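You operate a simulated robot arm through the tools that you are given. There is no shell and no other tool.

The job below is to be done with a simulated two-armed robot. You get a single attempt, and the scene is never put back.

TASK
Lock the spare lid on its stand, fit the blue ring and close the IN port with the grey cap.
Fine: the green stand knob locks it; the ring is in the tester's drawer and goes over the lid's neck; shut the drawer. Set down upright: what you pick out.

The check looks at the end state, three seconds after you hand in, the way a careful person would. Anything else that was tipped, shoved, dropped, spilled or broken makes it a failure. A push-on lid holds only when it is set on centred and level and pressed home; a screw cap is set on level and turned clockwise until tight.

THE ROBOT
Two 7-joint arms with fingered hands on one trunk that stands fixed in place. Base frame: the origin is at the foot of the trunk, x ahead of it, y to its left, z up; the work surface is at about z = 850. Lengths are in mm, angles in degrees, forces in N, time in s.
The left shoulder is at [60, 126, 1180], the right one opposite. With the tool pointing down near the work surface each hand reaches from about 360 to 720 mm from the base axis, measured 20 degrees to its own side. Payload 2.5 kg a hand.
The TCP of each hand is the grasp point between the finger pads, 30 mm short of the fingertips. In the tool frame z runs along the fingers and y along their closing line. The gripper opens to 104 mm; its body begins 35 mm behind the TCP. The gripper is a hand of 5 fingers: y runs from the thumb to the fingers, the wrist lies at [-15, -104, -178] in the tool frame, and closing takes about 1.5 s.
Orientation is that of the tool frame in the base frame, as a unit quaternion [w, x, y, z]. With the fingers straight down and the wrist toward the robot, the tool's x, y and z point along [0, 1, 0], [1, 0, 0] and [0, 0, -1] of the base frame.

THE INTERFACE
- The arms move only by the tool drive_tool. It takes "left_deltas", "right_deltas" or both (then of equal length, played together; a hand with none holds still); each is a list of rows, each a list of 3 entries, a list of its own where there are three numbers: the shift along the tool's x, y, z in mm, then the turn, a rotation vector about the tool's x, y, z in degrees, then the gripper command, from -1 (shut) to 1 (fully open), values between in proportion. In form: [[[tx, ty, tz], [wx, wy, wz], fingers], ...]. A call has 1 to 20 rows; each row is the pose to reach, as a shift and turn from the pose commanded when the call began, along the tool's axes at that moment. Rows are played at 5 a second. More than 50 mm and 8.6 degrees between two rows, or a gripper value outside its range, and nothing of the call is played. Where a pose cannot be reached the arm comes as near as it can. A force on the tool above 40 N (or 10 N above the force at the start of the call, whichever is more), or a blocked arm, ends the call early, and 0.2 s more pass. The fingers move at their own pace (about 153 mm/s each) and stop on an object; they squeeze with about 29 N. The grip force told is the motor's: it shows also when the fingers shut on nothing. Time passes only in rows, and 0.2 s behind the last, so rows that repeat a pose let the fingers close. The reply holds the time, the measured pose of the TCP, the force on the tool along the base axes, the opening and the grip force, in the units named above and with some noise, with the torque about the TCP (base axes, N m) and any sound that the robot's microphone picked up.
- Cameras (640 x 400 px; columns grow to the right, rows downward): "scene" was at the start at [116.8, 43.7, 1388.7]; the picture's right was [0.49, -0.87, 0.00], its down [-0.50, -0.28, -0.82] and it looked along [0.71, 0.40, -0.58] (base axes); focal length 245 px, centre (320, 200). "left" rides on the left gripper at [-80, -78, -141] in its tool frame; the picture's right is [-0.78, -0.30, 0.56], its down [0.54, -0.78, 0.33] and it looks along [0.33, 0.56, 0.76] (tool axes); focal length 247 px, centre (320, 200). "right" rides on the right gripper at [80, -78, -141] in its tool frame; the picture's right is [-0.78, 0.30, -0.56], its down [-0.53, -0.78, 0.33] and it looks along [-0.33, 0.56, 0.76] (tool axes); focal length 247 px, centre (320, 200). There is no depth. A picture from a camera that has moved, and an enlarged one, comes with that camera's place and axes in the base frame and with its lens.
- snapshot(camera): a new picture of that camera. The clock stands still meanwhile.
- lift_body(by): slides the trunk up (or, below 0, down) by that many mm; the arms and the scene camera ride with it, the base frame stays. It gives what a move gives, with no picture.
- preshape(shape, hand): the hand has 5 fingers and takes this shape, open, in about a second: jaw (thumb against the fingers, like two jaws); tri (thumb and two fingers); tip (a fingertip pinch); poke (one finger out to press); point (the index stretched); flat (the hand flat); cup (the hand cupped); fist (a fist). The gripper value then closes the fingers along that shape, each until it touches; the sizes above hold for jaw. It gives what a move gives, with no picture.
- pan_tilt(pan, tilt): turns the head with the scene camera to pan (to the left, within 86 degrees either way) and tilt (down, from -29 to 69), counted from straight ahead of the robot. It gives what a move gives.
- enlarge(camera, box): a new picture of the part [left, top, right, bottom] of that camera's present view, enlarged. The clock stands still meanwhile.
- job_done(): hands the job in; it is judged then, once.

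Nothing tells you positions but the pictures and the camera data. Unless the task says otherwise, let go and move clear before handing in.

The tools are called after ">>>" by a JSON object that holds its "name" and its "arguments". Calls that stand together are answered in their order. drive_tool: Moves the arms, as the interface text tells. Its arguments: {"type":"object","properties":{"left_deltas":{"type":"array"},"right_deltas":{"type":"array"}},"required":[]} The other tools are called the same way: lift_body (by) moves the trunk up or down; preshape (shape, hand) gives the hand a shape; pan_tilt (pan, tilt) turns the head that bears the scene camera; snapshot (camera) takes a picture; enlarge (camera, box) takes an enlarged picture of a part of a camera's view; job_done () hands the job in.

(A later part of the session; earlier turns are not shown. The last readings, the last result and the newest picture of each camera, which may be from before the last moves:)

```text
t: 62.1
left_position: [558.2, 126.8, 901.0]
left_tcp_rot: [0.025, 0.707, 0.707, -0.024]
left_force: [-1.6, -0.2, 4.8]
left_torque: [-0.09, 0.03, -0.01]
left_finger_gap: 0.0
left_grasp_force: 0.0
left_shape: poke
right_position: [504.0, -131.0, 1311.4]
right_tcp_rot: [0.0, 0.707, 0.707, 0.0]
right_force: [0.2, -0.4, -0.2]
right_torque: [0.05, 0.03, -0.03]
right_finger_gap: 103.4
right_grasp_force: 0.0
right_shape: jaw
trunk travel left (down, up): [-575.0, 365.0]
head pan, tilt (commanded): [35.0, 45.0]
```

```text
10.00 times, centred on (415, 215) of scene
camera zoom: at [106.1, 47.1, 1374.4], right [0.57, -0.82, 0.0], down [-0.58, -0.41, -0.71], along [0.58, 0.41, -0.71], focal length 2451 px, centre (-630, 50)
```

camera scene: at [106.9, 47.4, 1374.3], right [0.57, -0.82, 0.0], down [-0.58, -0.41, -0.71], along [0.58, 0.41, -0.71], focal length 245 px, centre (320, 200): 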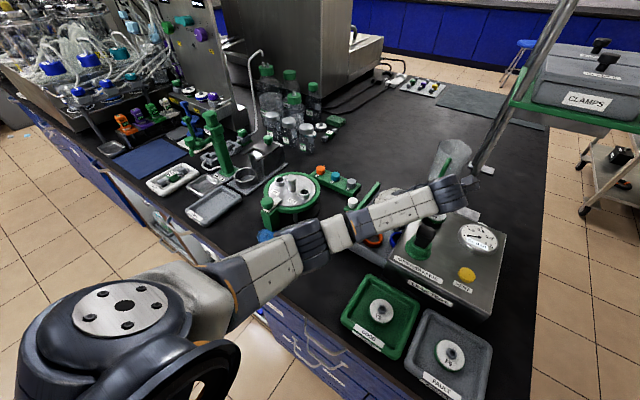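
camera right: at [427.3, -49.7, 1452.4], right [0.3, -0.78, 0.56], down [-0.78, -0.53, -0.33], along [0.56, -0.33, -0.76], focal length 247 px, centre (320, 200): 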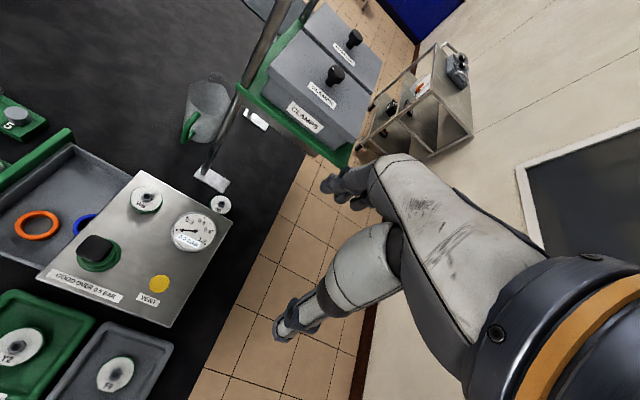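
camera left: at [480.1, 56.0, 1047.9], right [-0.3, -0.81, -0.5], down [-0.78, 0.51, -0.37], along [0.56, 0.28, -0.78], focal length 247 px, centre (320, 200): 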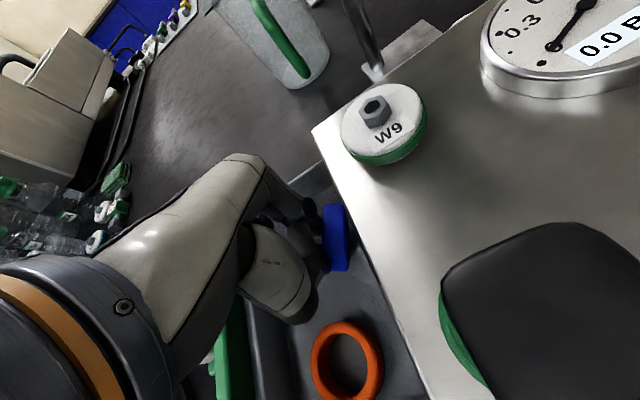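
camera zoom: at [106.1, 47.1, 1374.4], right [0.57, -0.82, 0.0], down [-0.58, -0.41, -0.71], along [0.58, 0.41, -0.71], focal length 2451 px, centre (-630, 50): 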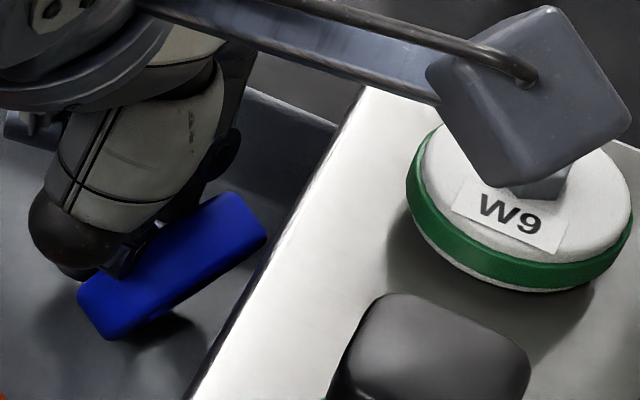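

>>> {"name": "drive_tool", "arguments": {"left_deltas": [[[0, 0, -4], [0, 0, 0], -1], [[0, 0, -8], [0, 0, 0], -1], [[0, 0, -12], [0, 0, 0], -1], [[0, 0, -12], [0, 0, 0], -1]]}}

>>> {"name": "enlarge", "arguments": {"camera": "left", "box": [280, 180, 380, 290]}}

>>> {"name": "enlarge", "arguments": {"camera": "right", "box": [60, 170, 110, 220]}}

>>> {"name": "enlarge", "arguments": {"camera": "scene", "box": [395, 195, 435, 235]}}

```text
t: 63.1
left_position: [558.1, 127.4, 912.9]
left_tcp_rot: [0.024, 0.707, 0.706, -0.023]
left_force: [0.0, -0.3, 0.7]
left_torque: [0.01, 0.0, -0.04]
left_finger_gap: 0.0
left_grasp_force: 0.1
left_shape: poke
right_position: [504.3, -129.5, 1311.4]
right_tcp_rot: [-0.001, 0.707, 0.707, 0.0]
right_force: [0.1, 0.3, -0.5]
right_torque: [0.02, 0.02, 0.03]
right_finger_gap: 103.6
right_grasp_force: 0.1
right_shape: jaw
trunk travel left (down, up): [-575.0, 365.0]
head pan, tilt (commanded): [35.0, 45.0]
```

```text
3.64 times, centred on (330, 235) of left
camera zoom: at [480.4, 57.4, 1059.2], right [-0.3, -0.81, -0.5], down [-0.78, 0.51, -0.37], along [0.56, 0.28, -0.78], focal length 898 px, centre (284, 73)
```

zoom: 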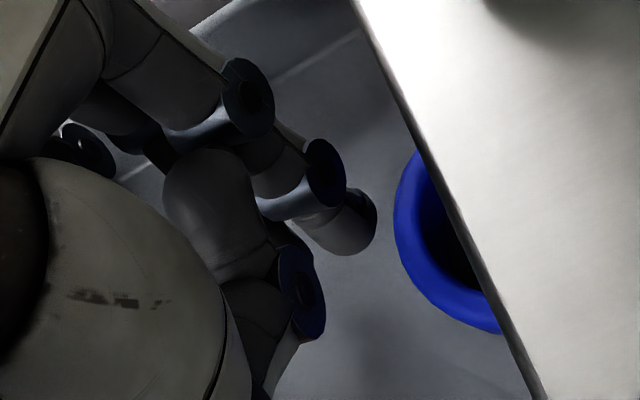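

```text
8.00 times, centred on (85, 195) of right
camera zoom: at [427.3, -49.7, 1452.4], right [0.3, -0.78, 0.56], down [-0.78, -0.53, -0.33], along [0.56, -0.33, -0.76], focal length 1976 px, centre (2200, 240)
```

zoom: 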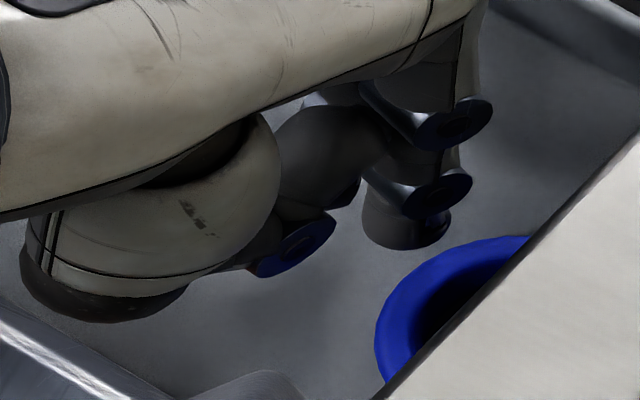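

```text
10.00 times, centred on (415, 215) of scene
camera zoom: at [106.8, 47.1, 1374.3], right [0.57, -0.82, 0.0], down [-0.58, -0.41, -0.71], along [0.58, 0.41, -0.71], focal length 2451 px, centre (-630, 50)
```

zoom: 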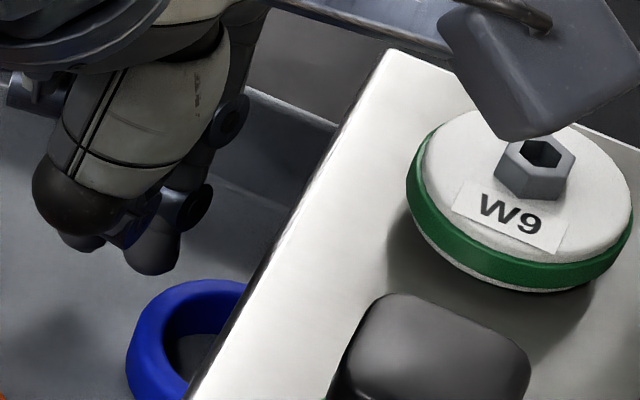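

The ring fell flat again, now at about (546, 89), partly under the tester's edge. A regular pinch with the hand leaned about 18° away from the tester should reach its sides, so I'll rise, return to the tip shape and measure again.

>>> {"name": "drive_tool", "arguments": {"left_deltas": [[[0, 0, -25], [0, 0, 0], -1], [[0, 0, -50], [0, 0, 0], -1], [[3, 0, -80], [0, 0, 0], -1], [[5, 0, -100], [0, 0, 0], -1], [[5, 0, -100], [0, 0, 0], -1]]}}

>>> {"name": "preshape", "arguments": {"hand": "left", "shape": "tip"}}

>>> {"name": "drive_tool", "arguments": {"left_deltas": [[[0, -6, 0], [0, -7, 0], 0.2], [[0, -12, 0], [0, -14, 0], 0.2], [[0, -12, 0], [0, -14, 0], 0.2]]}}

>>> {"name": "snapshot", "arguments": {"camera": "left"}}

>>> {"name": "enlarge", "arguments": {"camera": "scene", "box": [345, 165, 435, 265]}}

>>> {"name": "enlarge", "arguments": {"camera": "right", "box": [20, 140, 140, 260]}}

```text
t: 64.3
left_position: [558.3, 138.7, 1013.2]
left_tcp_rot: [0.024, 0.708, 0.706, -0.024]
left_force: [0.2, 0.3, -0.5]
left_torque: [-0.01, -0.03, 0.0]
left_finger_gap: 0.2
left_grasp_force: 0.0
left_shape: poke
right_position: [505.2, -131.3, 1311.3]
right_tcp_rot: [-0.001, 0.707, 0.707, 0.0]
right_force: [0.3, 0.0, -0.3]
right_torque: [0.0, 0.01, -0.01]
right_finger_gap: 103.5
right_grasp_force: 0.2
right_shape: jaw
trunk travel left (down, up): [-575.0, 365.0]
head pan, tilt (commanded): [35.0, 45.0]
```

```text
t: 65.2
left_position: [557.9, 139.5, 1012.7]
left_tcp_rot: [0.024, 0.707, 0.707, -0.024]
left_force: [-0.1, 0.8, 0.2]
left_torque: [-0.02, 0.01, 0.01]
left_finger_gap: 103.7
left_grasp_force: 0.1
left_shape: tip
right_position: [504.1, -129.9, 1311.5]
right_tcp_rot: [0.0, 0.707, 0.707, 0.001]
right_force: [0.2, -0.3, -0.2]
right_torque: [-0.03, -0.02, -0.02]
right_finger_gap: 103.8
right_grasp_force: 0.1
right_shape: jaw
trunk travel left (down, up): [-575.0, 365.0]
head pan, tilt (commanded): [35.0, 45.0]
```

```text
t: 66.0
left_position: [546.7, 138.7, 1012.6]
left_tcp_rot: [0.11, 0.698, 0.698, -0.111]
left_force: [0.2, 0.2, -0.2]
left_torque: [0.0, -0.02, 0.01]
left_finger_gap: 62.8
left_grasp_force: 0.1
left_shape: tip
right_position: [504.4, -130.3, 1311.2]
right_tcp_rot: [0.0, 0.707, 0.707, 0.0]
right_force: [0.0, 0.1, 0.7]
right_torque: [-0.01, 0.0, -0.02]
right_finger_gap: 103.3
right_grasp_force: 0.0
right_shape: jaw
trunk travel left (down, up): [-575.0, 365.0]
head pan, tilt (commanded): [35.0, 45.0]
```

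```text
taken
camera left: at [468.8, 106.5, 1170.8], right [-0.3, -0.91, -0.29], down [-0.78, 0.41, -0.48], along [0.56, 0.08, -0.83], focal length 247 px, centre (320, 200)
```

left: 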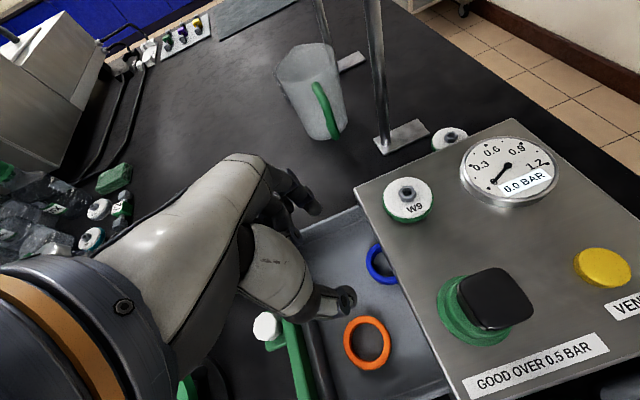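

```text
4.00 times, centred on (390, 215) of scene
camera zoom: at [106.8, 47.1, 1374.3], right [0.57, -0.82, 0.0], down [-0.58, -0.41, -0.71], along [0.58, 0.41, -0.71], focal length 980 px, centre (40, 140)
```

zoom: 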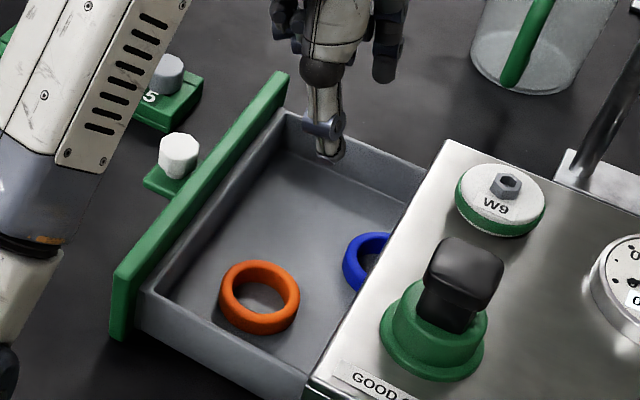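

```text
3.33 times, centred on (80, 200) of right
camera zoom: at [427.3, -49.7, 1452.4], right [0.3, -0.78, 0.56], down [-0.78, -0.53, -0.33], along [0.56, -0.33, -0.76], focal length 823 px, centre (1120, 200)
```

zoom: 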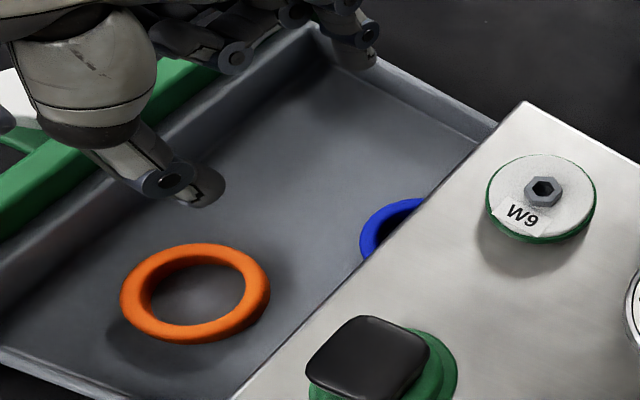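

>>> {"name": "enlarge", "arguments": {"camera": "left", "box": [330, 200, 450, 320]}}

>>> {"name": "enlarge", "arguments": {"camera": "scene", "box": [390, 205, 430, 245]}}

```text
3.33 times, centred on (390, 260) of left
camera zoom: at [468.8, 106.5, 1170.8], right [-0.3, -0.91, -0.29], down [-0.78, 0.41, -0.48], along [0.56, 0.08, -0.83], focal length 823 px, centre (87, 0)
```

zoom: 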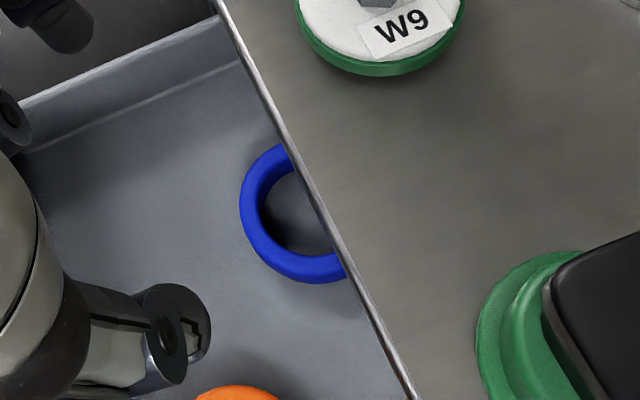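

```text
10.00 times, centred on (410, 225) of scene
camera zoom: at [106.8, 47.1, 1374.3], right [0.57, -0.82, 0.0], down [-0.58, -0.41, -0.71], along [0.58, 0.41, -0.71], focal length 2451 px, centre (-580, -50)
```

zoom: 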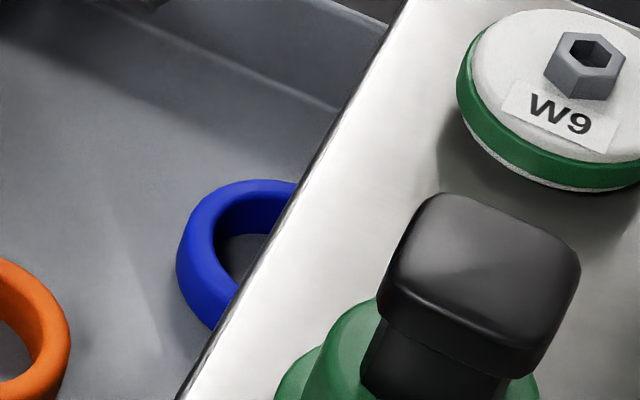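

The ring is at about (547.5, 90). I'll approach along the leaned finger axis so the tips pass just in front of the tester's edge, stopping partway to check.

>>> {"name": "drive_tool", "arguments": {"left_deltas": [[[-0.6, 0.8, 20], [0, 0, 0], 0.2], [[-0.6, 0.8, 50], [0, 0, 0], 0.2], [[-0.6, 0.8, 75], [0, 0, 0], 0.2], [[-0.6, 0.8, 75], [0, 0, 0], 0.2]]}}

>>> {"name": "enlarge", "arguments": {"camera": "left", "box": [270, 170, 410, 310]}}

>>> {"name": "enlarge", "arguments": {"camera": "right", "box": [20, 140, 140, 260]}}

>>> {"name": "enlarge", "arguments": {"camera": "scene", "box": [365, 165, 435, 245]}}

```text
t: 67.0
left_position: [545.9, 117.9, 942.0]
left_tcp_rot: [0.11, 0.699, 0.698, -0.11]
left_force: [0.1, 0.1, 0.3]
left_torque: [-0.01, -0.04, 0.02]
left_finger_gap: 62.9
left_grasp_force: 0.1
left_shape: tip
right_position: [504.9, -130.0, 1311.1]
right_tcp_rot: [0.0, 0.707, 0.707, 0.0]
right_force: [-0.7, -0.5, 0.7]
right_torque: [0.01, -0.02, 0.02]
right_finger_gap: 103.8
right_grasp_force: 0.1
right_shape: jaw
trunk travel left (down, up): [-575.0, 365.0]
head pan, tilt (commanded): [35.0, 45.0]
```

```text
2.86 times, centred on (340, 240) of left
camera zoom: at [468.2, 84.6, 1101.2], right [-0.3, -0.91, -0.29], down [-0.78, 0.41, -0.48], along [0.56, 0.08, -0.83], focal length 706 px, centre (263, 86)
```

zoom: 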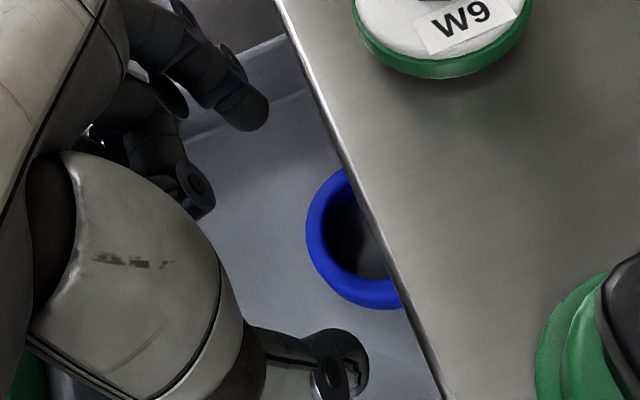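

```text
3.33 times, centred on (80, 200) of right
camera zoom: at [427.3, -49.7, 1452.4], right [0.3, -0.78, 0.56], down [-0.78, -0.53, -0.33], along [0.56, -0.33, -0.76], focal length 823 px, centre (1120, 200)
```

zoom: 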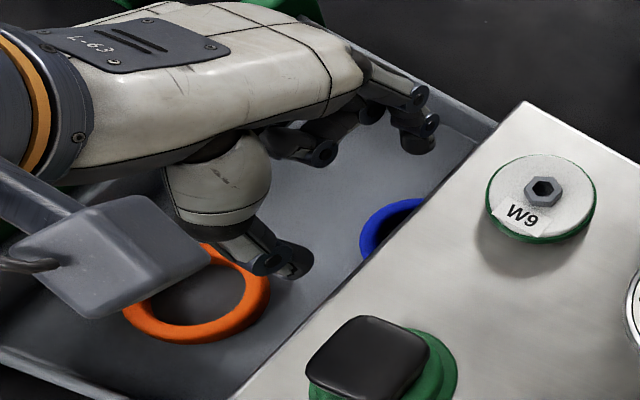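

```text
5.00 times, centred on (400, 205) of scene
camera zoom: at [106.8, 47.1, 1374.3], right [0.57, -0.82, 0.0], down [-0.58, -0.41, -0.71], along [0.58, 0.41, -0.71], focal length 1226 px, centre (-80, 175)
```

zoom: 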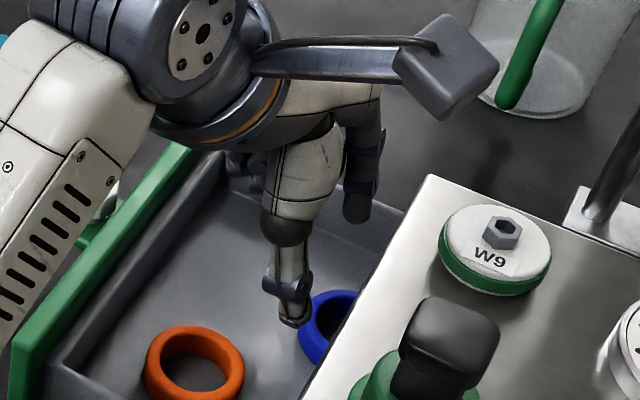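

Slight correction needed: about 4 mm toward the tester and 1.6 mm in x. I'll apply it and slide down to the ring's sides.

>>> {"name": "drive_tool", "arguments": {"left_deltas": [[[-3.7, 1.6, 3], [0, 0, 0], 0.2], [[-3.7, 1.6, 20], [0, 0, 0], 0.2], [[-3.7, 1.6, 35], [0, 0, 0], 0.2], [[-3.7, 1.6, 46], [0, 0, 0], 0.2], [[-3.7, 1.6, 46], [0, 0, 0], 0.2]]}}

>>> {"name": "enlarge", "arguments": {"camera": "left", "box": [270, 170, 410, 310]}}

>>> {"name": "enlarge", "arguments": {"camera": "scene", "box": [365, 165, 435, 245]}}

```text
t: 68.2
left_position: [547.1, 98.3, 898.3]
left_tcp_rot: [0.11, 0.7, 0.697, -0.109]
left_force: [-1.0, 0.0, 0.0]
left_torque: [0.0, -0.02, 0.03]
left_finger_gap: 62.9
left_grasp_force: 0.0
left_shape: tip
right_position: [504.6, -131.1, 1311.5]
right_tcp_rot: [0.0, 0.707, 0.707, 0.0]
right_force: [-1.3, -0.6, -0.3]
right_torque: [0.0, 0.0, -0.02]
right_finger_gap: 103.5
right_grasp_force: 0.1
right_shape: jaw
trunk travel left (down, up): [-575.0, 365.0]
head pan, tilt (commanded): [35.0, 45.0]
```

```text
2.86 times, centred on (340, 240) of left
camera zoom: at [469.9, 66.0, 1057.6], right [-0.3, -0.91, -0.29], down [-0.78, 0.41, -0.48], along [0.56, 0.08, -0.83], focal length 706 px, centre (263, 86)
```

zoom: 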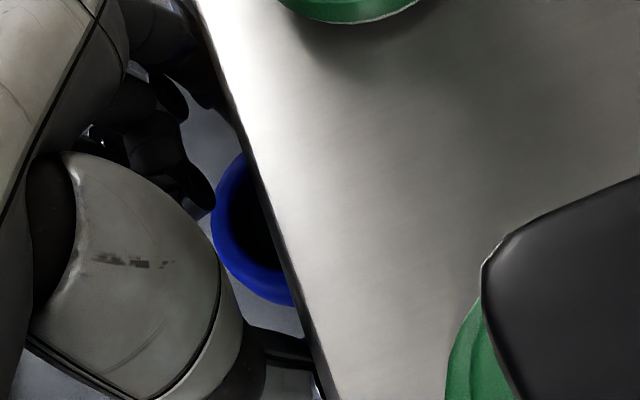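

```text
5.00 times, centred on (400, 205) of scene
camera zoom: at [106.8, 47.1, 1374.3], right [0.57, -0.82, 0.0], down [-0.58, -0.41, -0.71], along [0.58, 0.41, -0.71], focal length 1226 px, centre (-80, 175)
```

zoom: 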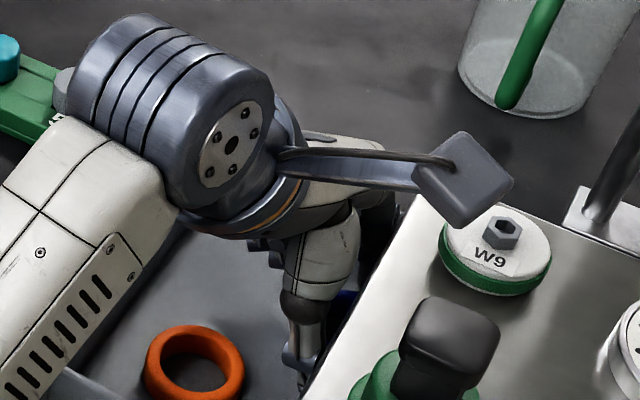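

The fingertips are on both sides of the ring with no contact force. I'll close gently in steps.

>>> {"name": "drive_tool", "arguments": {"left_deltas": [[[0, 0, 0], [0, 0, 0], 0.1], [[0, 0, 0], [0, 0, 0], 0.0], [[0, 0, 0], [0, 0, 0], -0.1], [[0, 0, 0], [0, 0, 0], -0.15], [[0, 0, 0], [0, 0, 0], -0.2], [[0, 0, 0], [0, 0, 0], -0.2]]}}

>>> {"name": "enlarge", "arguments": {"camera": "left", "box": [270, 170, 410, 310]}}

```text
t: 69.6
left_position: [547.8, 98.7, 898.4]
left_tcp_rot: [0.11, 0.698, 0.698, -0.111]
left_force: [0.1, -0.1, -0.7]
left_torque: [-0.02, 0.02, 0.0]
left_finger_gap: 41.0
left_grasp_force: 18.7
left_shape: tip
right_position: [504.8, -129.5, 1311.6]
right_tcp_rot: [0.0, 0.707, 0.707, -0.001]
right_force: [-0.2, 0.6, 0.4]
right_torque: [-0.01, -0.01, 0.0]
right_finger_gap: 103.8
right_grasp_force: 0.1
right_shape: jaw
trunk travel left (down, up): [-575.0, 365.0]
head pan, tilt (commanded): [35.0, 45.0]
```

```text
2.86 times, centred on (340, 240) of left
camera zoom: at [470.0, 66.2, 1057.7], right [-0.3, -0.91, -0.29], down [-0.78, 0.41, -0.48], along [0.56, 0.08, -0.83], focal length 706 px, centre (263, 86)
```

zoom: 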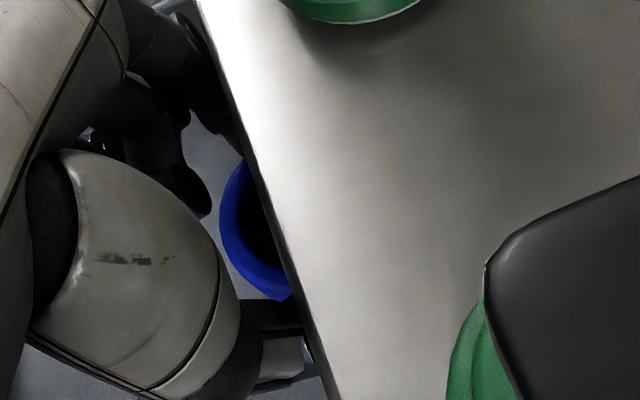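

The ring is held with moderate force (19 N). I'll slide it slowly toward +y, out from under the tester's edge.

>>> {"name": "drive_tool", "arguments": {"left_deltas": [[[2.9, 0, -0.9], [0, 0, 0], -0.22], [[5.7, 0, -1.9], [0, 0, 0], -0.22], [[9.5, 0, -3.1], [0, 0, 0], -0.22], [[13.3, 0, -4.3], [0, 0, 0], -0.22], [[17.1, 0, -5.6], [0, 0, 0], -0.22], [[20.9, 0, -6.8], [0, 0, 0], -0.22], [[24.7, 0, -8.0], [0, 0, 0], -0.22], [[28.5, 0, -9.3], [0, 0, 0], -0.22], [[30.4, 0, -9.9], [0, 0, 0], -0.22]]}}

>>> {"name": "enlarge", "arguments": {"camera": "left", "box": [270, 170, 410, 310]}}

>>> {"name": "enlarge", "arguments": {"camera": "right", "box": [20, 140, 140, 260]}}

>>> {"name": "enlarge", "arguments": {"camera": "scene", "box": [365, 165, 435, 245]}}

```text
t: 71.6
left_position: [548.6, 130.5, 898.9]
left_tcp_rot: [0.111, 0.699, 0.698, -0.109]
left_force: [-0.1, 1.2, 0.1]
left_torque: [0.01, -0.01, 0.01]
left_finger_gap: 38.6
left_grasp_force: 28.9
left_shape: tip
right_position: [505.7, -129.4, 1310.9]
right_tcp_rot: [0.0, 0.708, 0.707, 0.0]
right_force: [-0.1, 1.0, -0.6]
right_torque: [0.03, 0.02, 0.01]
right_finger_gap: 103.6
right_grasp_force: 0.1
right_shape: jaw
trunk travel left (down, up): [-575.0, 365.0]
head pan, tilt (commanded): [35.0, 45.0]
```

```text
2.86 times, centred on (340, 240) of left
camera zoom: at [471.0, 97.8, 1058.1], right [-0.3, -0.91, -0.29], down [-0.78, 0.41, -0.48], along [0.56, 0.08, -0.83], focal length 706 px, centre (263, 86)
```

zoom: 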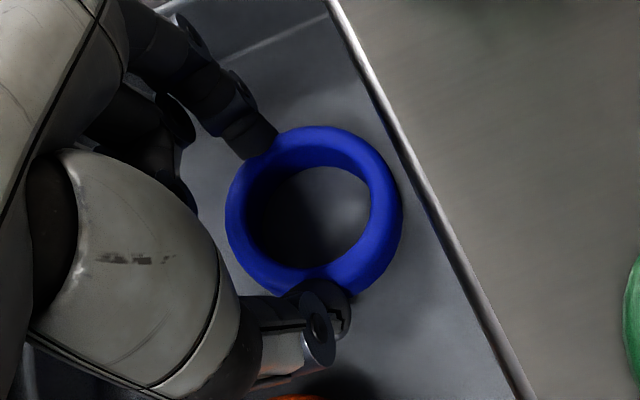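

```text
3.33 times, centred on (80, 200) of right
camera zoom: at [427.4, -49.6, 1452.4], right [0.3, -0.78, 0.56], down [-0.78, -0.53, -0.33], along [0.56, -0.33, -0.76], focal length 823 px, centre (1120, 200)
```

zoom: 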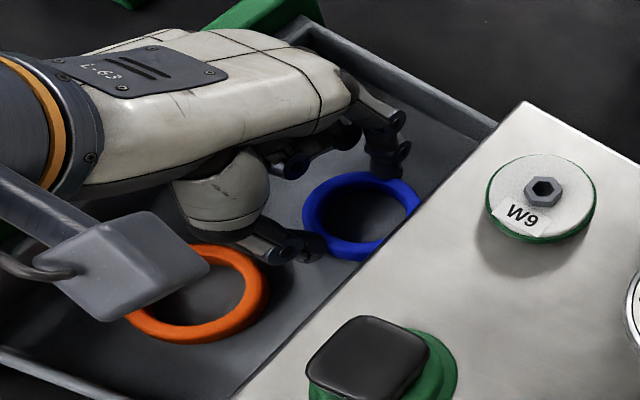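

```text
5.00 times, centred on (400, 205) of scene
camera zoom: at [106.8, 47.2, 1374.3], right [0.57, -0.82, 0.0], down [-0.58, -0.41, -0.71], along [0.58, 0.41, -0.71], focal length 1226 px, centre (-80, 175)
```

zoom: 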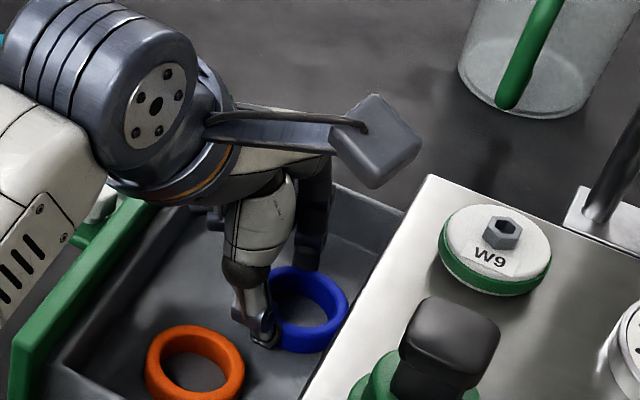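

The ring is out in the open but held about 6 mm off its centre line. I'll release it very gently, reducing the squeeze a little at a time so it doesn't jump, then regrasp it centred and upright.

>>> {"name": "drive_tool", "arguments": {"left_deltas": [[[0, 0, 0], [0, 0, 0], -0.21], [[0, 0, 0], [0, 0, 0], -0.2], [[0, 0, 0], [0, 0, 0], -0.19], [[0, 0, 0], [0, 0, 0], -0.18], [[0, 0, 0], [0, 0, 0], -0.17], [[0, 0, 0], [0, 0, 0], -0.16], [[0, 0, 0], [0, 0, 0], -0.15], [[0, 0, 0], [0, 0, 0], -0.14], [[0, 0, 0], [0, 0, 0], -0.13], [[0, 0, 0], [0, 0, 0], -0.12], [[0, 0, 0], [0, 0, 0], -0.1], [[0, 0, 0], [0, 0, 0], -0.07], [[0, 0, 0], [0, 0, 0], -0.03], [[0, 0, 0], [0, 0, 0], 0.02], [[0, 0, 0], [0, 0, 0], 0.1], [[0, 0, 0], [0, 0, 0], 0.2], [[0, 0, 0], [0, 0, 0], 0.2]]}}

>>> {"name": "enlarge", "arguments": {"camera": "left", "box": [270, 170, 410, 310]}}

>>> {"name": "enlarge", "arguments": {"camera": "right", "box": [20, 140, 140, 260]}}

```text
t: 75.2
left_position: [548.3, 130.8, 899.8]
left_tcp_rot: [0.11, 0.699, 0.698, -0.11]
left_force: [0.0, 0.5, 0.3]
left_torque: [0.01, -0.01, -0.01]
left_finger_gap: 62.2
left_grasp_force: 0.1
left_shape: tip
right_position: [503.8, -130.1, 1311.2]
right_tcp_rot: [0.0, 0.707, 0.707, 0.0]
right_force: [-0.5, 0.3, -0.5]
right_torque: [0.0, 0.0, -0.03]
right_finger_gap: 103.6
right_grasp_force: 0.1
right_shape: jaw
trunk travel left (down, up): [-575.0, 365.0]
head pan, tilt (commanded): [35.0, 45.0]
```

```text
2.86 times, centred on (340, 240) of left
camera zoom: at [471.0, 97.6, 1058.2], right [-0.3, -0.91, -0.29], down [-0.78, 0.41, -0.48], along [0.56, 0.08, -0.83], focal length 706 px, centre (263, 86)
```

zoom: 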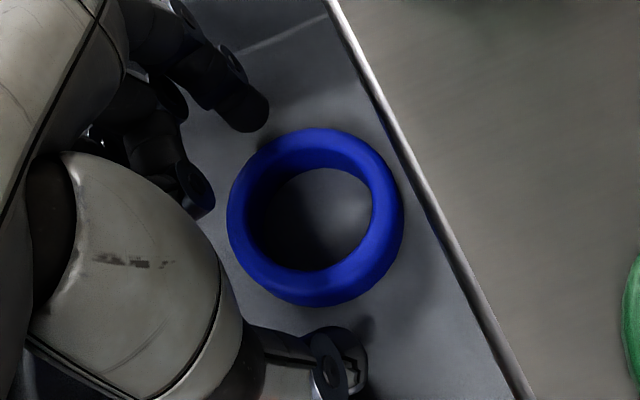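

```text
3.33 times, centred on (80, 200) of right
camera zoom: at [427.3, -49.7, 1452.4], right [0.3, -0.78, 0.56], down [-0.78, -0.53, -0.33], along [0.56, -0.33, -0.76], focal length 823 px, centre (1120, 200)
```

zoom: 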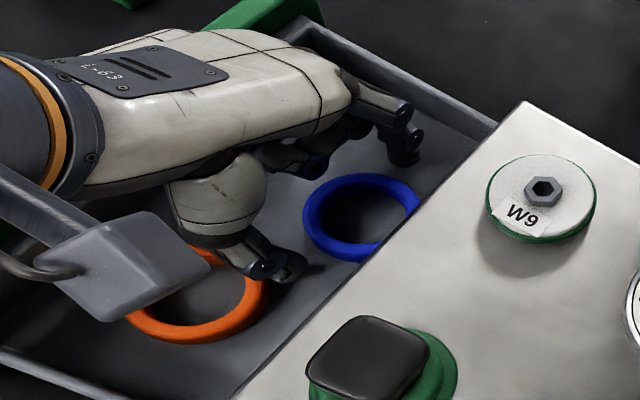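

The ring stayed put. I'll rise, turn the hand upright and come down centred over it.

>>> {"name": "drive_tool", "arguments": {"left_deltas": [[[0, 0, -20], [0, 0, 0], 0.2], [[0, 0, -50], [0, 0, 0], 0.2], [[-10, 0, -50], [0, 6, 0], 0.2], [[-20, 0, -49], [0, 12, 0], 0.2], [[-31.6, 0, -47.8], [0, 18, 0], 0.2], [[-31.6, 0, -47.8], [0, 18, 0], 0.2]]}}

>>> {"name": "enlarge", "arguments": {"camera": "left", "box": [270, 170, 410, 310]}}

>>> {"name": "enlarge", "arguments": {"camera": "scene", "box": [365, 165, 435, 245]}}

>>> {"name": "enlarge", "arguments": {"camera": "right", "box": [20, 140, 140, 260]}}

```text
t: 76.6
left_position: [549.5, 114.2, 955.3]
left_tcp_rot: [-0.001, 0.707, 0.707, 0.001]
left_force: [0.0, -0.6, 0.0]
left_torque: [-0.01, 0.02, 0.01]
left_finger_gap: 62.0
left_grasp_force: 0.0
left_shape: tip
right_position: [505.3, -130.2, 1311.7]
right_tcp_rot: [-0.001, 0.707, 0.707, 0.0]
right_force: [0.3, 1.3, -0.2]
right_torque: [0.01, -0.03, 0.03]
right_finger_gap: 103.9
right_grasp_force: 0.0
right_shape: jaw
trunk travel left (down, up): [-575.0, 365.0]
head pan, tilt (commanded): [35.0, 45.0]
```

```text
2.86 times, centred on (340, 240) of left
camera zoom: at [472.0, 34.4, 1095.7], right [-0.3, -0.77, -0.56], down [-0.78, 0.54, -0.33], along [0.56, 0.34, -0.76], focal length 706 px, centre (263, 86)
```

zoom: 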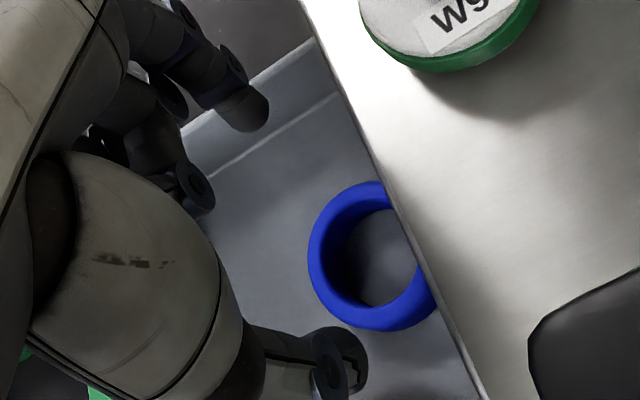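

```text
5.00 times, centred on (400, 205) of scene
camera zoom: at [106.8, 47.2, 1374.3], right [0.57, -0.82, 0.0], down [-0.58, -0.41, -0.71], along [0.58, 0.41, -0.71], focal length 1226 px, centre (-80, 175)
```

zoom: 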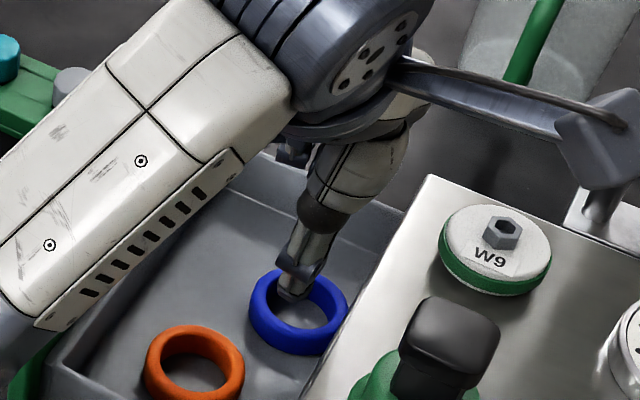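

```text
3.33 times, centred on (80, 200) of right
camera zoom: at [427.3, -49.6, 1452.4], right [0.3, -0.78, 0.56], down [-0.78, -0.53, -0.33], along [0.56, -0.33, -0.76], focal length 823 px, centre (1120, 200)
```

zoom: 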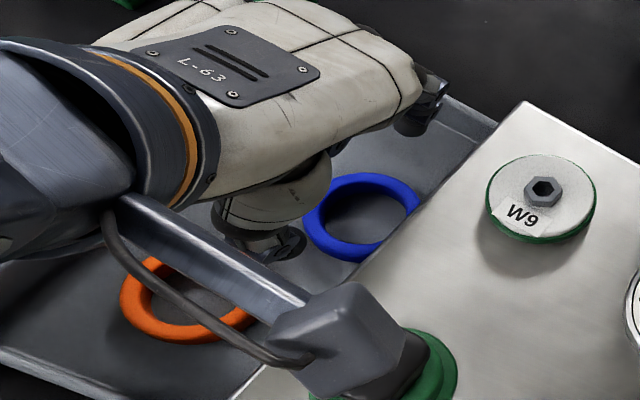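

The pinch is centred over the ring. I'll descend to its sides.

>>> {"name": "drive_tool", "arguments": {"left_deltas": [[[0, 0, 20], [0, 0, 0], 0.2], [[0, 0, 40], [0, 0, 0], 0.2], [[0, 0, 52], [0, 0, 0], 0.2], [[0, 0, 56], [0, 0, 0], 0.2], [[0, 0, 56], [0, 0, 0], 0.2]]}}

>>> {"name": "enlarge", "arguments": {"camera": "left", "box": [270, 170, 410, 310]}}

>>> {"name": "enlarge", "arguments": {"camera": "scene", "box": [365, 165, 435, 245]}}

```text
t: 77.8
left_position: [547.8, 115.3, 897.9]
left_tcp_rot: [0.0, 0.707, 0.707, 0.0]
left_force: [0.7, -0.3, -1.0]
left_torque: [0.02, 0.0, 0.01]
left_finger_gap: 61.9
left_grasp_force: 0.1
left_shape: tip
right_position: [504.7, -129.5, 1311.4]
right_tcp_rot: [0.0, 0.707, 0.707, 0.0]
right_force: [-0.4, -0.4, -0.5]
right_torque: [0.01, 0.0, -0.04]
right_finger_gap: 103.7
right_grasp_force: 0.0
right_shape: jaw
trunk travel left (down, up): [-575.0, 365.0]
head pan, tilt (commanded): [35.0, 45.0]
```

```text
2.86 times, centred on (340, 240) of left
camera zoom: at [470.7, 34.9, 1039.2], right [-0.3, -0.77, -0.56], down [-0.78, 0.54, -0.33], along [0.56, 0.34, -0.76], focal length 706 px, centre (263, 86)
```

zoom: 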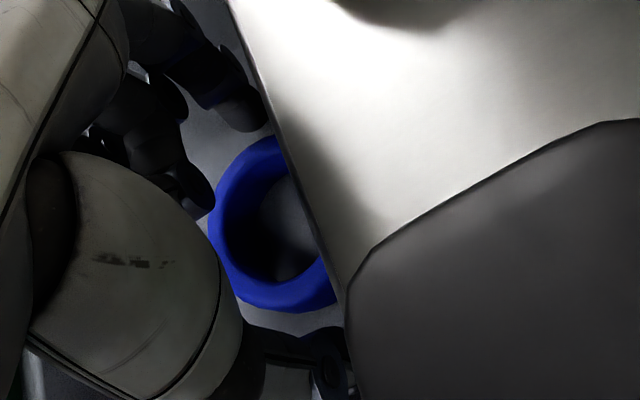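

```text
5.00 times, centred on (400, 205) of scene
camera zoom: at [106.8, 47.1, 1374.3], right [0.57, -0.82, 0.0], down [-0.58, -0.41, -0.71], along [0.58, 0.41, -0.71], focal length 1226 px, centre (-80, 175)
```

zoom: 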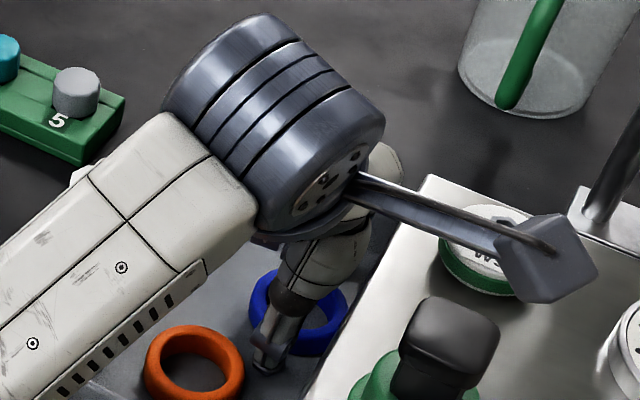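

No contact so far. I'll close gently on the ring.

>>> {"name": "drive_tool", "arguments": {"left_deltas": [[[0, 0, 0], [0, 0, 0], 0.1], [[0, 0, 0], [0, 0, 0], 0.0], [[0, 0, 0], [0, 0, 0], -0.08], [[0, 0, 0], [0, 0, 0], -0.13], [[0, 0, 0], [0, 0, 0], -0.17], [[0, 0, 0], [0, 0, 0], -0.21], [[0, 0, 0], [0, 0, 0], -0.25], [[0, 0, 0], [0, 0, 0], -0.25]]}}

>>> {"name": "enlarge", "arguments": {"camera": "left", "box": [270, 170, 410, 310]}}

```text
t: 79.6
left_position: [547.6, 114.9, 899.1]
left_tcp_rot: [-0.001, 0.707, 0.707, 0.001]
left_force: [0.5, 0.3, 0.5]
left_torque: [0.03, -0.04, 0.01]
left_finger_gap: 41.1
left_grasp_force: 29.1
left_shape: tip
right_position: [504.9, -129.7, 1310.7]
right_tcp_rot: [0.0, 0.707, 0.707, 0.001]
right_force: [0.2, -0.4, 0.5]
right_torque: [0.03, 0.0, -0.01]
right_finger_gap: 103.7
right_grasp_force: 0.1
right_shape: jaw
trunk travel left (down, up): [-575.0, 365.0]
head pan, tilt (commanded): [35.0, 45.0]
```

```text
2.86 times, centred on (340, 240) of left
camera zoom: at [470.7, 34.9, 1039.5], right [-0.3, -0.78, -0.56], down [-0.78, 0.54, -0.33], along [0.56, 0.33, -0.76], focal length 706 px, centre (263, 86)
```

zoom: 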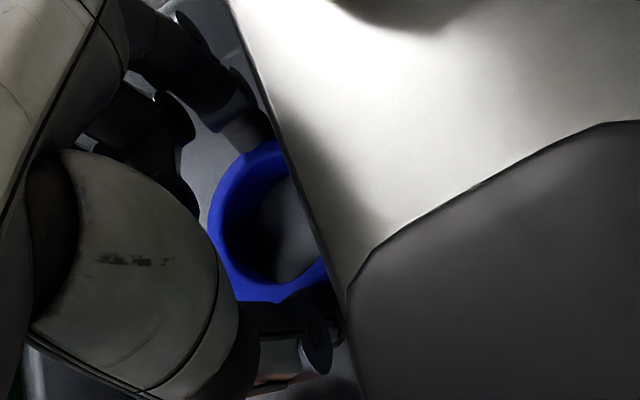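

The ring is gripped on its centre line at 29 N. I'll lift it clear of the drawer and check that it stays level.

>>> {"name": "drive_tool", "arguments": {"left_deltas": [[[0, 0, -5], [0, 0, 0], -0.3], [[0, 0, -15], [0, 0, 0], -0.3], [[0, 0, -35], [0, 0, 0], -0.3], [[0, 0, -60], [0, 0, 0], -0.3], [[0, 0, -90], [0, 0, 0], -0.3], [[0, 0, -115], [0, 0, 0], -0.3], [[0, 0, -115], [0, 0, 0], -0.3]]}}

>>> {"name": "enlarge", "arguments": {"camera": "left", "box": [270, 170, 410, 310]}}

>>> {"name": "enlarge", "arguments": {"camera": "scene", "box": [345, 135, 435, 245]}}

>>> {"name": "enlarge", "arguments": {"camera": "right", "box": [0, 100, 140, 260]}}

```text
t: 81.2
left_position: [547.9, 115.9, 1012.6]
left_tcp_rot: [0.0, 0.708, 0.706, 0.001]
left_force: [-0.4, 0.0, -0.3]
left_torque: [0.02, 0.01, 0.03]
left_finger_gap: 39.9
left_grasp_force: 29.3
left_shape: tip
right_position: [504.6, -129.8, 1311.3]
right_tcp_rot: [0.0, 0.707, 0.707, 0.0]
right_force: [-0.6, 0.2, -0.1]
right_torque: [0.01, 0.0, 0.03]
right_finger_gap: 103.8
right_grasp_force: 0.1
right_shape: jaw
trunk travel left (down, up): [-575.0, 365.0]
head pan, tilt (commanded): [35.0, 45.0]
```

```text
2.86 times, centred on (340, 240) of left
camera zoom: at [470.1, 36.0, 1153.2], right [-0.3, -0.77, -0.56], down [-0.78, 0.54, -0.33], along [0.56, 0.33, -0.76], focal length 706 px, centre (263, 86)
```

zoom: 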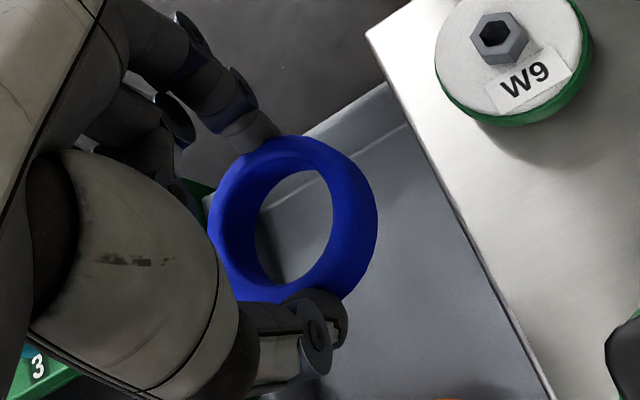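

```text
3.64 times, centred on (390, 190) of scene
camera zoom: at [106.9, 47.2, 1374.3], right [0.57, -0.82, 0.0], down [-0.58, -0.41, -0.71], along [0.58, 0.41, -0.71], focal length 891 px, centre (66, 236)
```

zoom: 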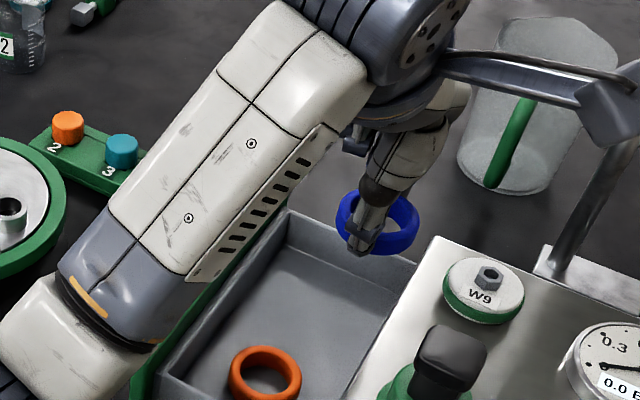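

```text
2.50 times, centred on (70, 180) of right
camera zoom: at [427.4, -49.6, 1452.4], right [0.3, -0.78, 0.56], down [-0.78, -0.53, -0.33], along [0.56, -0.33, -0.76], focal length 617 px, centre (945, 250)
```

zoom: 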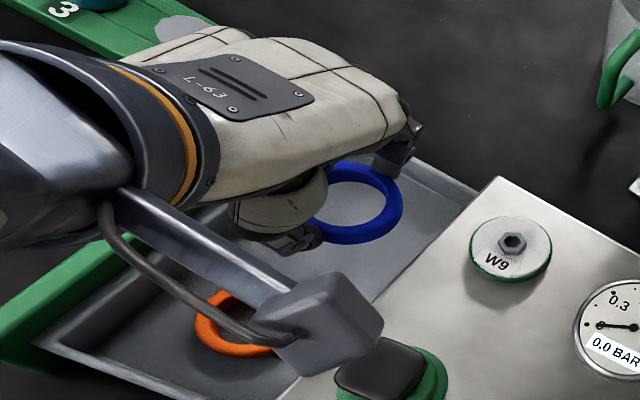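

The ring hangs level and centred in the grip. I'll carry it to above the lid's neck while turning the hand to 30°, which keeps the fingers clear of the ports and tongue.

>>> {"name": "drive_tool", "arguments": {"left_deltas": [[[20, -5, -10], [0, 0, -1], -0.3], [[50, -13, -20], [0, 0, -4], -0.3], [[80, -22, -20], [0, 0, -7], -0.3], [[110, -31, -20], [0, 0, -10], -0.3], [[140, -40, -20], [0, 0, -14], -0.3], [[170, -48, -20], [0, 0, -18], -0.3], [[200, -57, -20], [0, 0, -22], -0.3], [[230, -66, -20], [0, 0, -26], -0.3], [[260, -74, -20], [0, 0, -30], -0.3], [[279, -79, -20], [0, 0, -30], -0.3], [[279, -79, -20], [0, 0, -30], -0.3], [[279, -79, -20], [0, 0, -30], -0.3]]}}

>>> {"name": "enlarge", "arguments": {"camera": "left", "box": [270, 170, 410, 310]}}

>>> {"name": "snapshot", "arguments": {"camera": "scene"}}

>>> {"name": "enlarge", "arguments": {"camera": "scene", "box": [240, 130, 340, 230]}}

```text
t: 83.8
left_position: [469.4, 395.1, 1032.9]
left_tcp_rot: [-0.001, 0.5, 0.866, 0.001]
left_force: [-0.5, 0.0, 0.3]
left_torque: [-0.02, -0.01, 0.03]
left_finger_gap: 40.0
left_grasp_force: 28.6
left_shape: tip
right_position: [504.5, -129.3, 1311.7]
right_tcp_rot: [-0.001, 0.708, 0.707, -0.001]
right_force: [0.4, -0.4, 0.5]
right_torque: [0.02, 0.0, -0.02]
right_finger_gap: 103.6
right_grasp_force: 0.1
right_shape: jaw
trunk travel left (down, up): [-575.0, 365.0]
head pan, tilt (commanded): [35.0, 45.0]
```

```text
2.86 times, centred on (340, 240) of left
camera zoom: at [441.4, 285.8, 1173.5], right [0.13, -0.82, -0.56], down [-0.94, 0.08, -0.33], along [0.31, 0.57, -0.76], focal length 706 px, centre (263, 86)
```

zoom: 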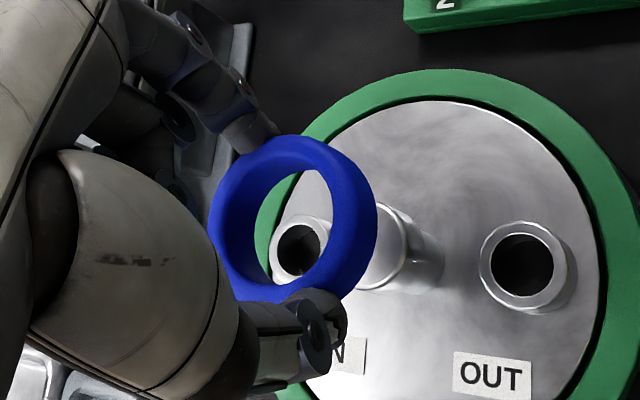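

```text
taken
camera scene: at [106.8, 47.2, 1374.3], right [0.57, -0.82, 0.0], down [-0.58, -0.41, -0.71], along [0.58, 0.41, -0.71], focal length 245 px, centre (320, 200)
```

scene: 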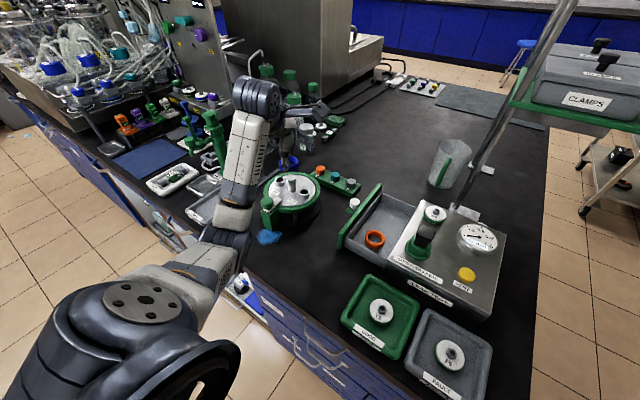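

```text
4.00 times, centred on (290, 180) of scene
camera zoom: at [106.8, 47.2, 1374.3], right [0.57, -0.82, 0.0], down [-0.58, -0.41, -0.71], along [0.58, 0.41, -0.71], focal length 980 px, centre (440, 280)
```

zoom: 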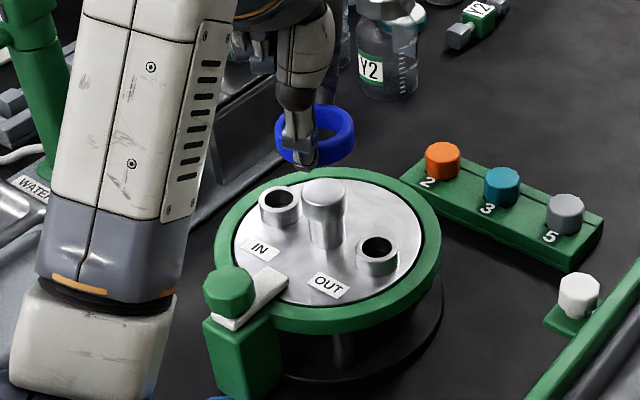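

The ring is above and slightly in front of the neck. I'll lower to a few millimetres above the neck's head and compare ring and neck in both cameras.

>>> {"name": "drive_tool", "arguments": {"left_deltas": [[[0, 0, 10], [0, 0, 0], -0.3], [[0, 0, 20], [0, 0, 0], -0.3], [[0, 0, 28], [0, 0, 0], -0.3], [[0, 0, 28], [0, 0, 0], -0.3]]}}

>>> {"name": "enlarge", "arguments": {"camera": "left", "box": [290, 190, 390, 280]}}

>>> {"name": "enlarge", "arguments": {"camera": "scene", "box": [262, 140, 322, 200]}}

```text
t: 84.8
left_position: [469.4, 393.7, 1004.6]
left_tcp_rot: [-0.001, 0.5, 0.866, 0.0]
left_force: [-0.5, -0.6, -0.3]
left_torque: [0.01, 0.02, -0.01]
left_finger_gap: 40.3
left_grasp_force: 28.6
left_shape: tip
right_position: [504.9, -129.5, 1310.8]
right_tcp_rot: [0.0, 0.708, 0.706, 0.0]
right_force: [-0.2, 0.3, -0.4]
right_torque: [0.03, 0.02, 0.0]
right_finger_gap: 103.3
right_grasp_force: 0.0
right_shape: jaw
trunk travel left (down, up): [-575.0, 365.0]
head pan, tilt (commanded): [35.0, 45.0]
```

```text
4.44 times, centred on (340, 235) of left
camera zoom: at [442.1, 285.1, 1146.5], right [0.13, -0.82, -0.56], down [-0.94, 0.08, -0.33], along [0.31, 0.57, -0.76], focal length 1098 px, centre (231, 44)
```

zoom: 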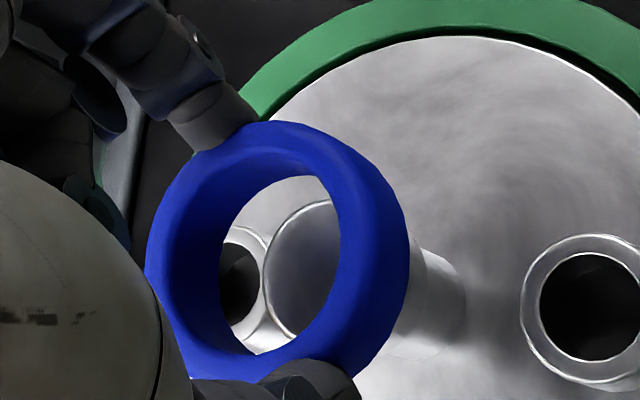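

```text
6.67 times, centred on (292, 170) of scene
camera zoom: at [106.8, 47.1, 1374.3], right [0.57, -0.82, 0.0], down [-0.58, -0.41, -0.71], along [0.58, 0.41, -0.71], focal length 1634 px, centre (507, 400)
```

zoom: 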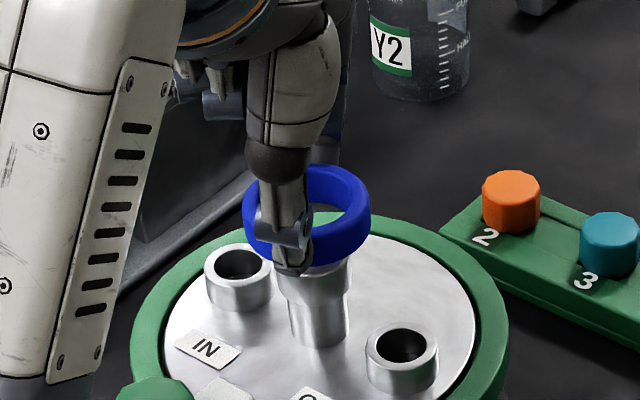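

Both views suggest the ring is aligned with the neck to about a millimetre. I'll zoom further through the ring to verify.

>>> {"name": "enlarge", "arguments": {"camera": "left", "box": [315, 210, 365, 260]}}

>>> {"name": "enlarge", "arguments": {"camera": "scene", "box": [275, 160, 305, 185]}}

```text
8.00 times, centred on (340, 235) of left
camera zoom: at [442.1, 285.1, 1146.5], right [0.13, -0.82, -0.56], down [-0.94, 0.08, -0.33], along [0.31, 0.57, -0.76], focal length 1976 px, centre (160, -80)
```

zoom: 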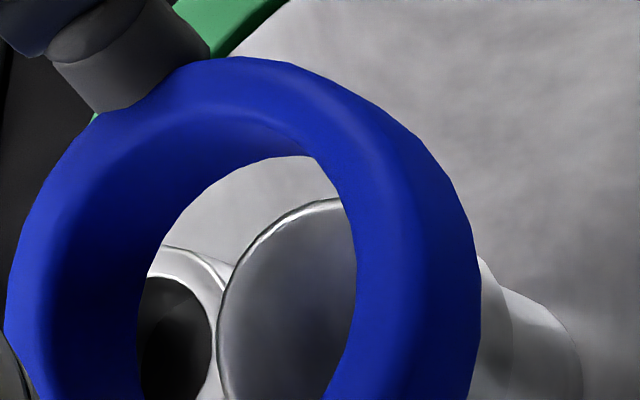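

```text
16.00 times, centred on (290, 172) of scene
camera zoom: at [106.8, 47.1, 1374.3], right [0.57, -0.82, 0.0], down [-0.58, -0.41, -0.71], along [0.58, 0.41, -0.71], focal length 3922 px, centre (800, 640)
```

zoom: 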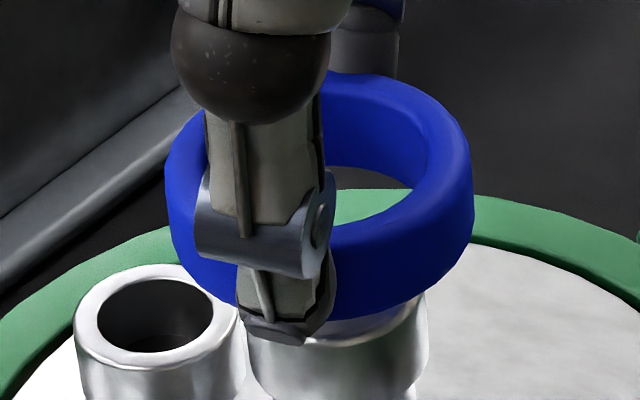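

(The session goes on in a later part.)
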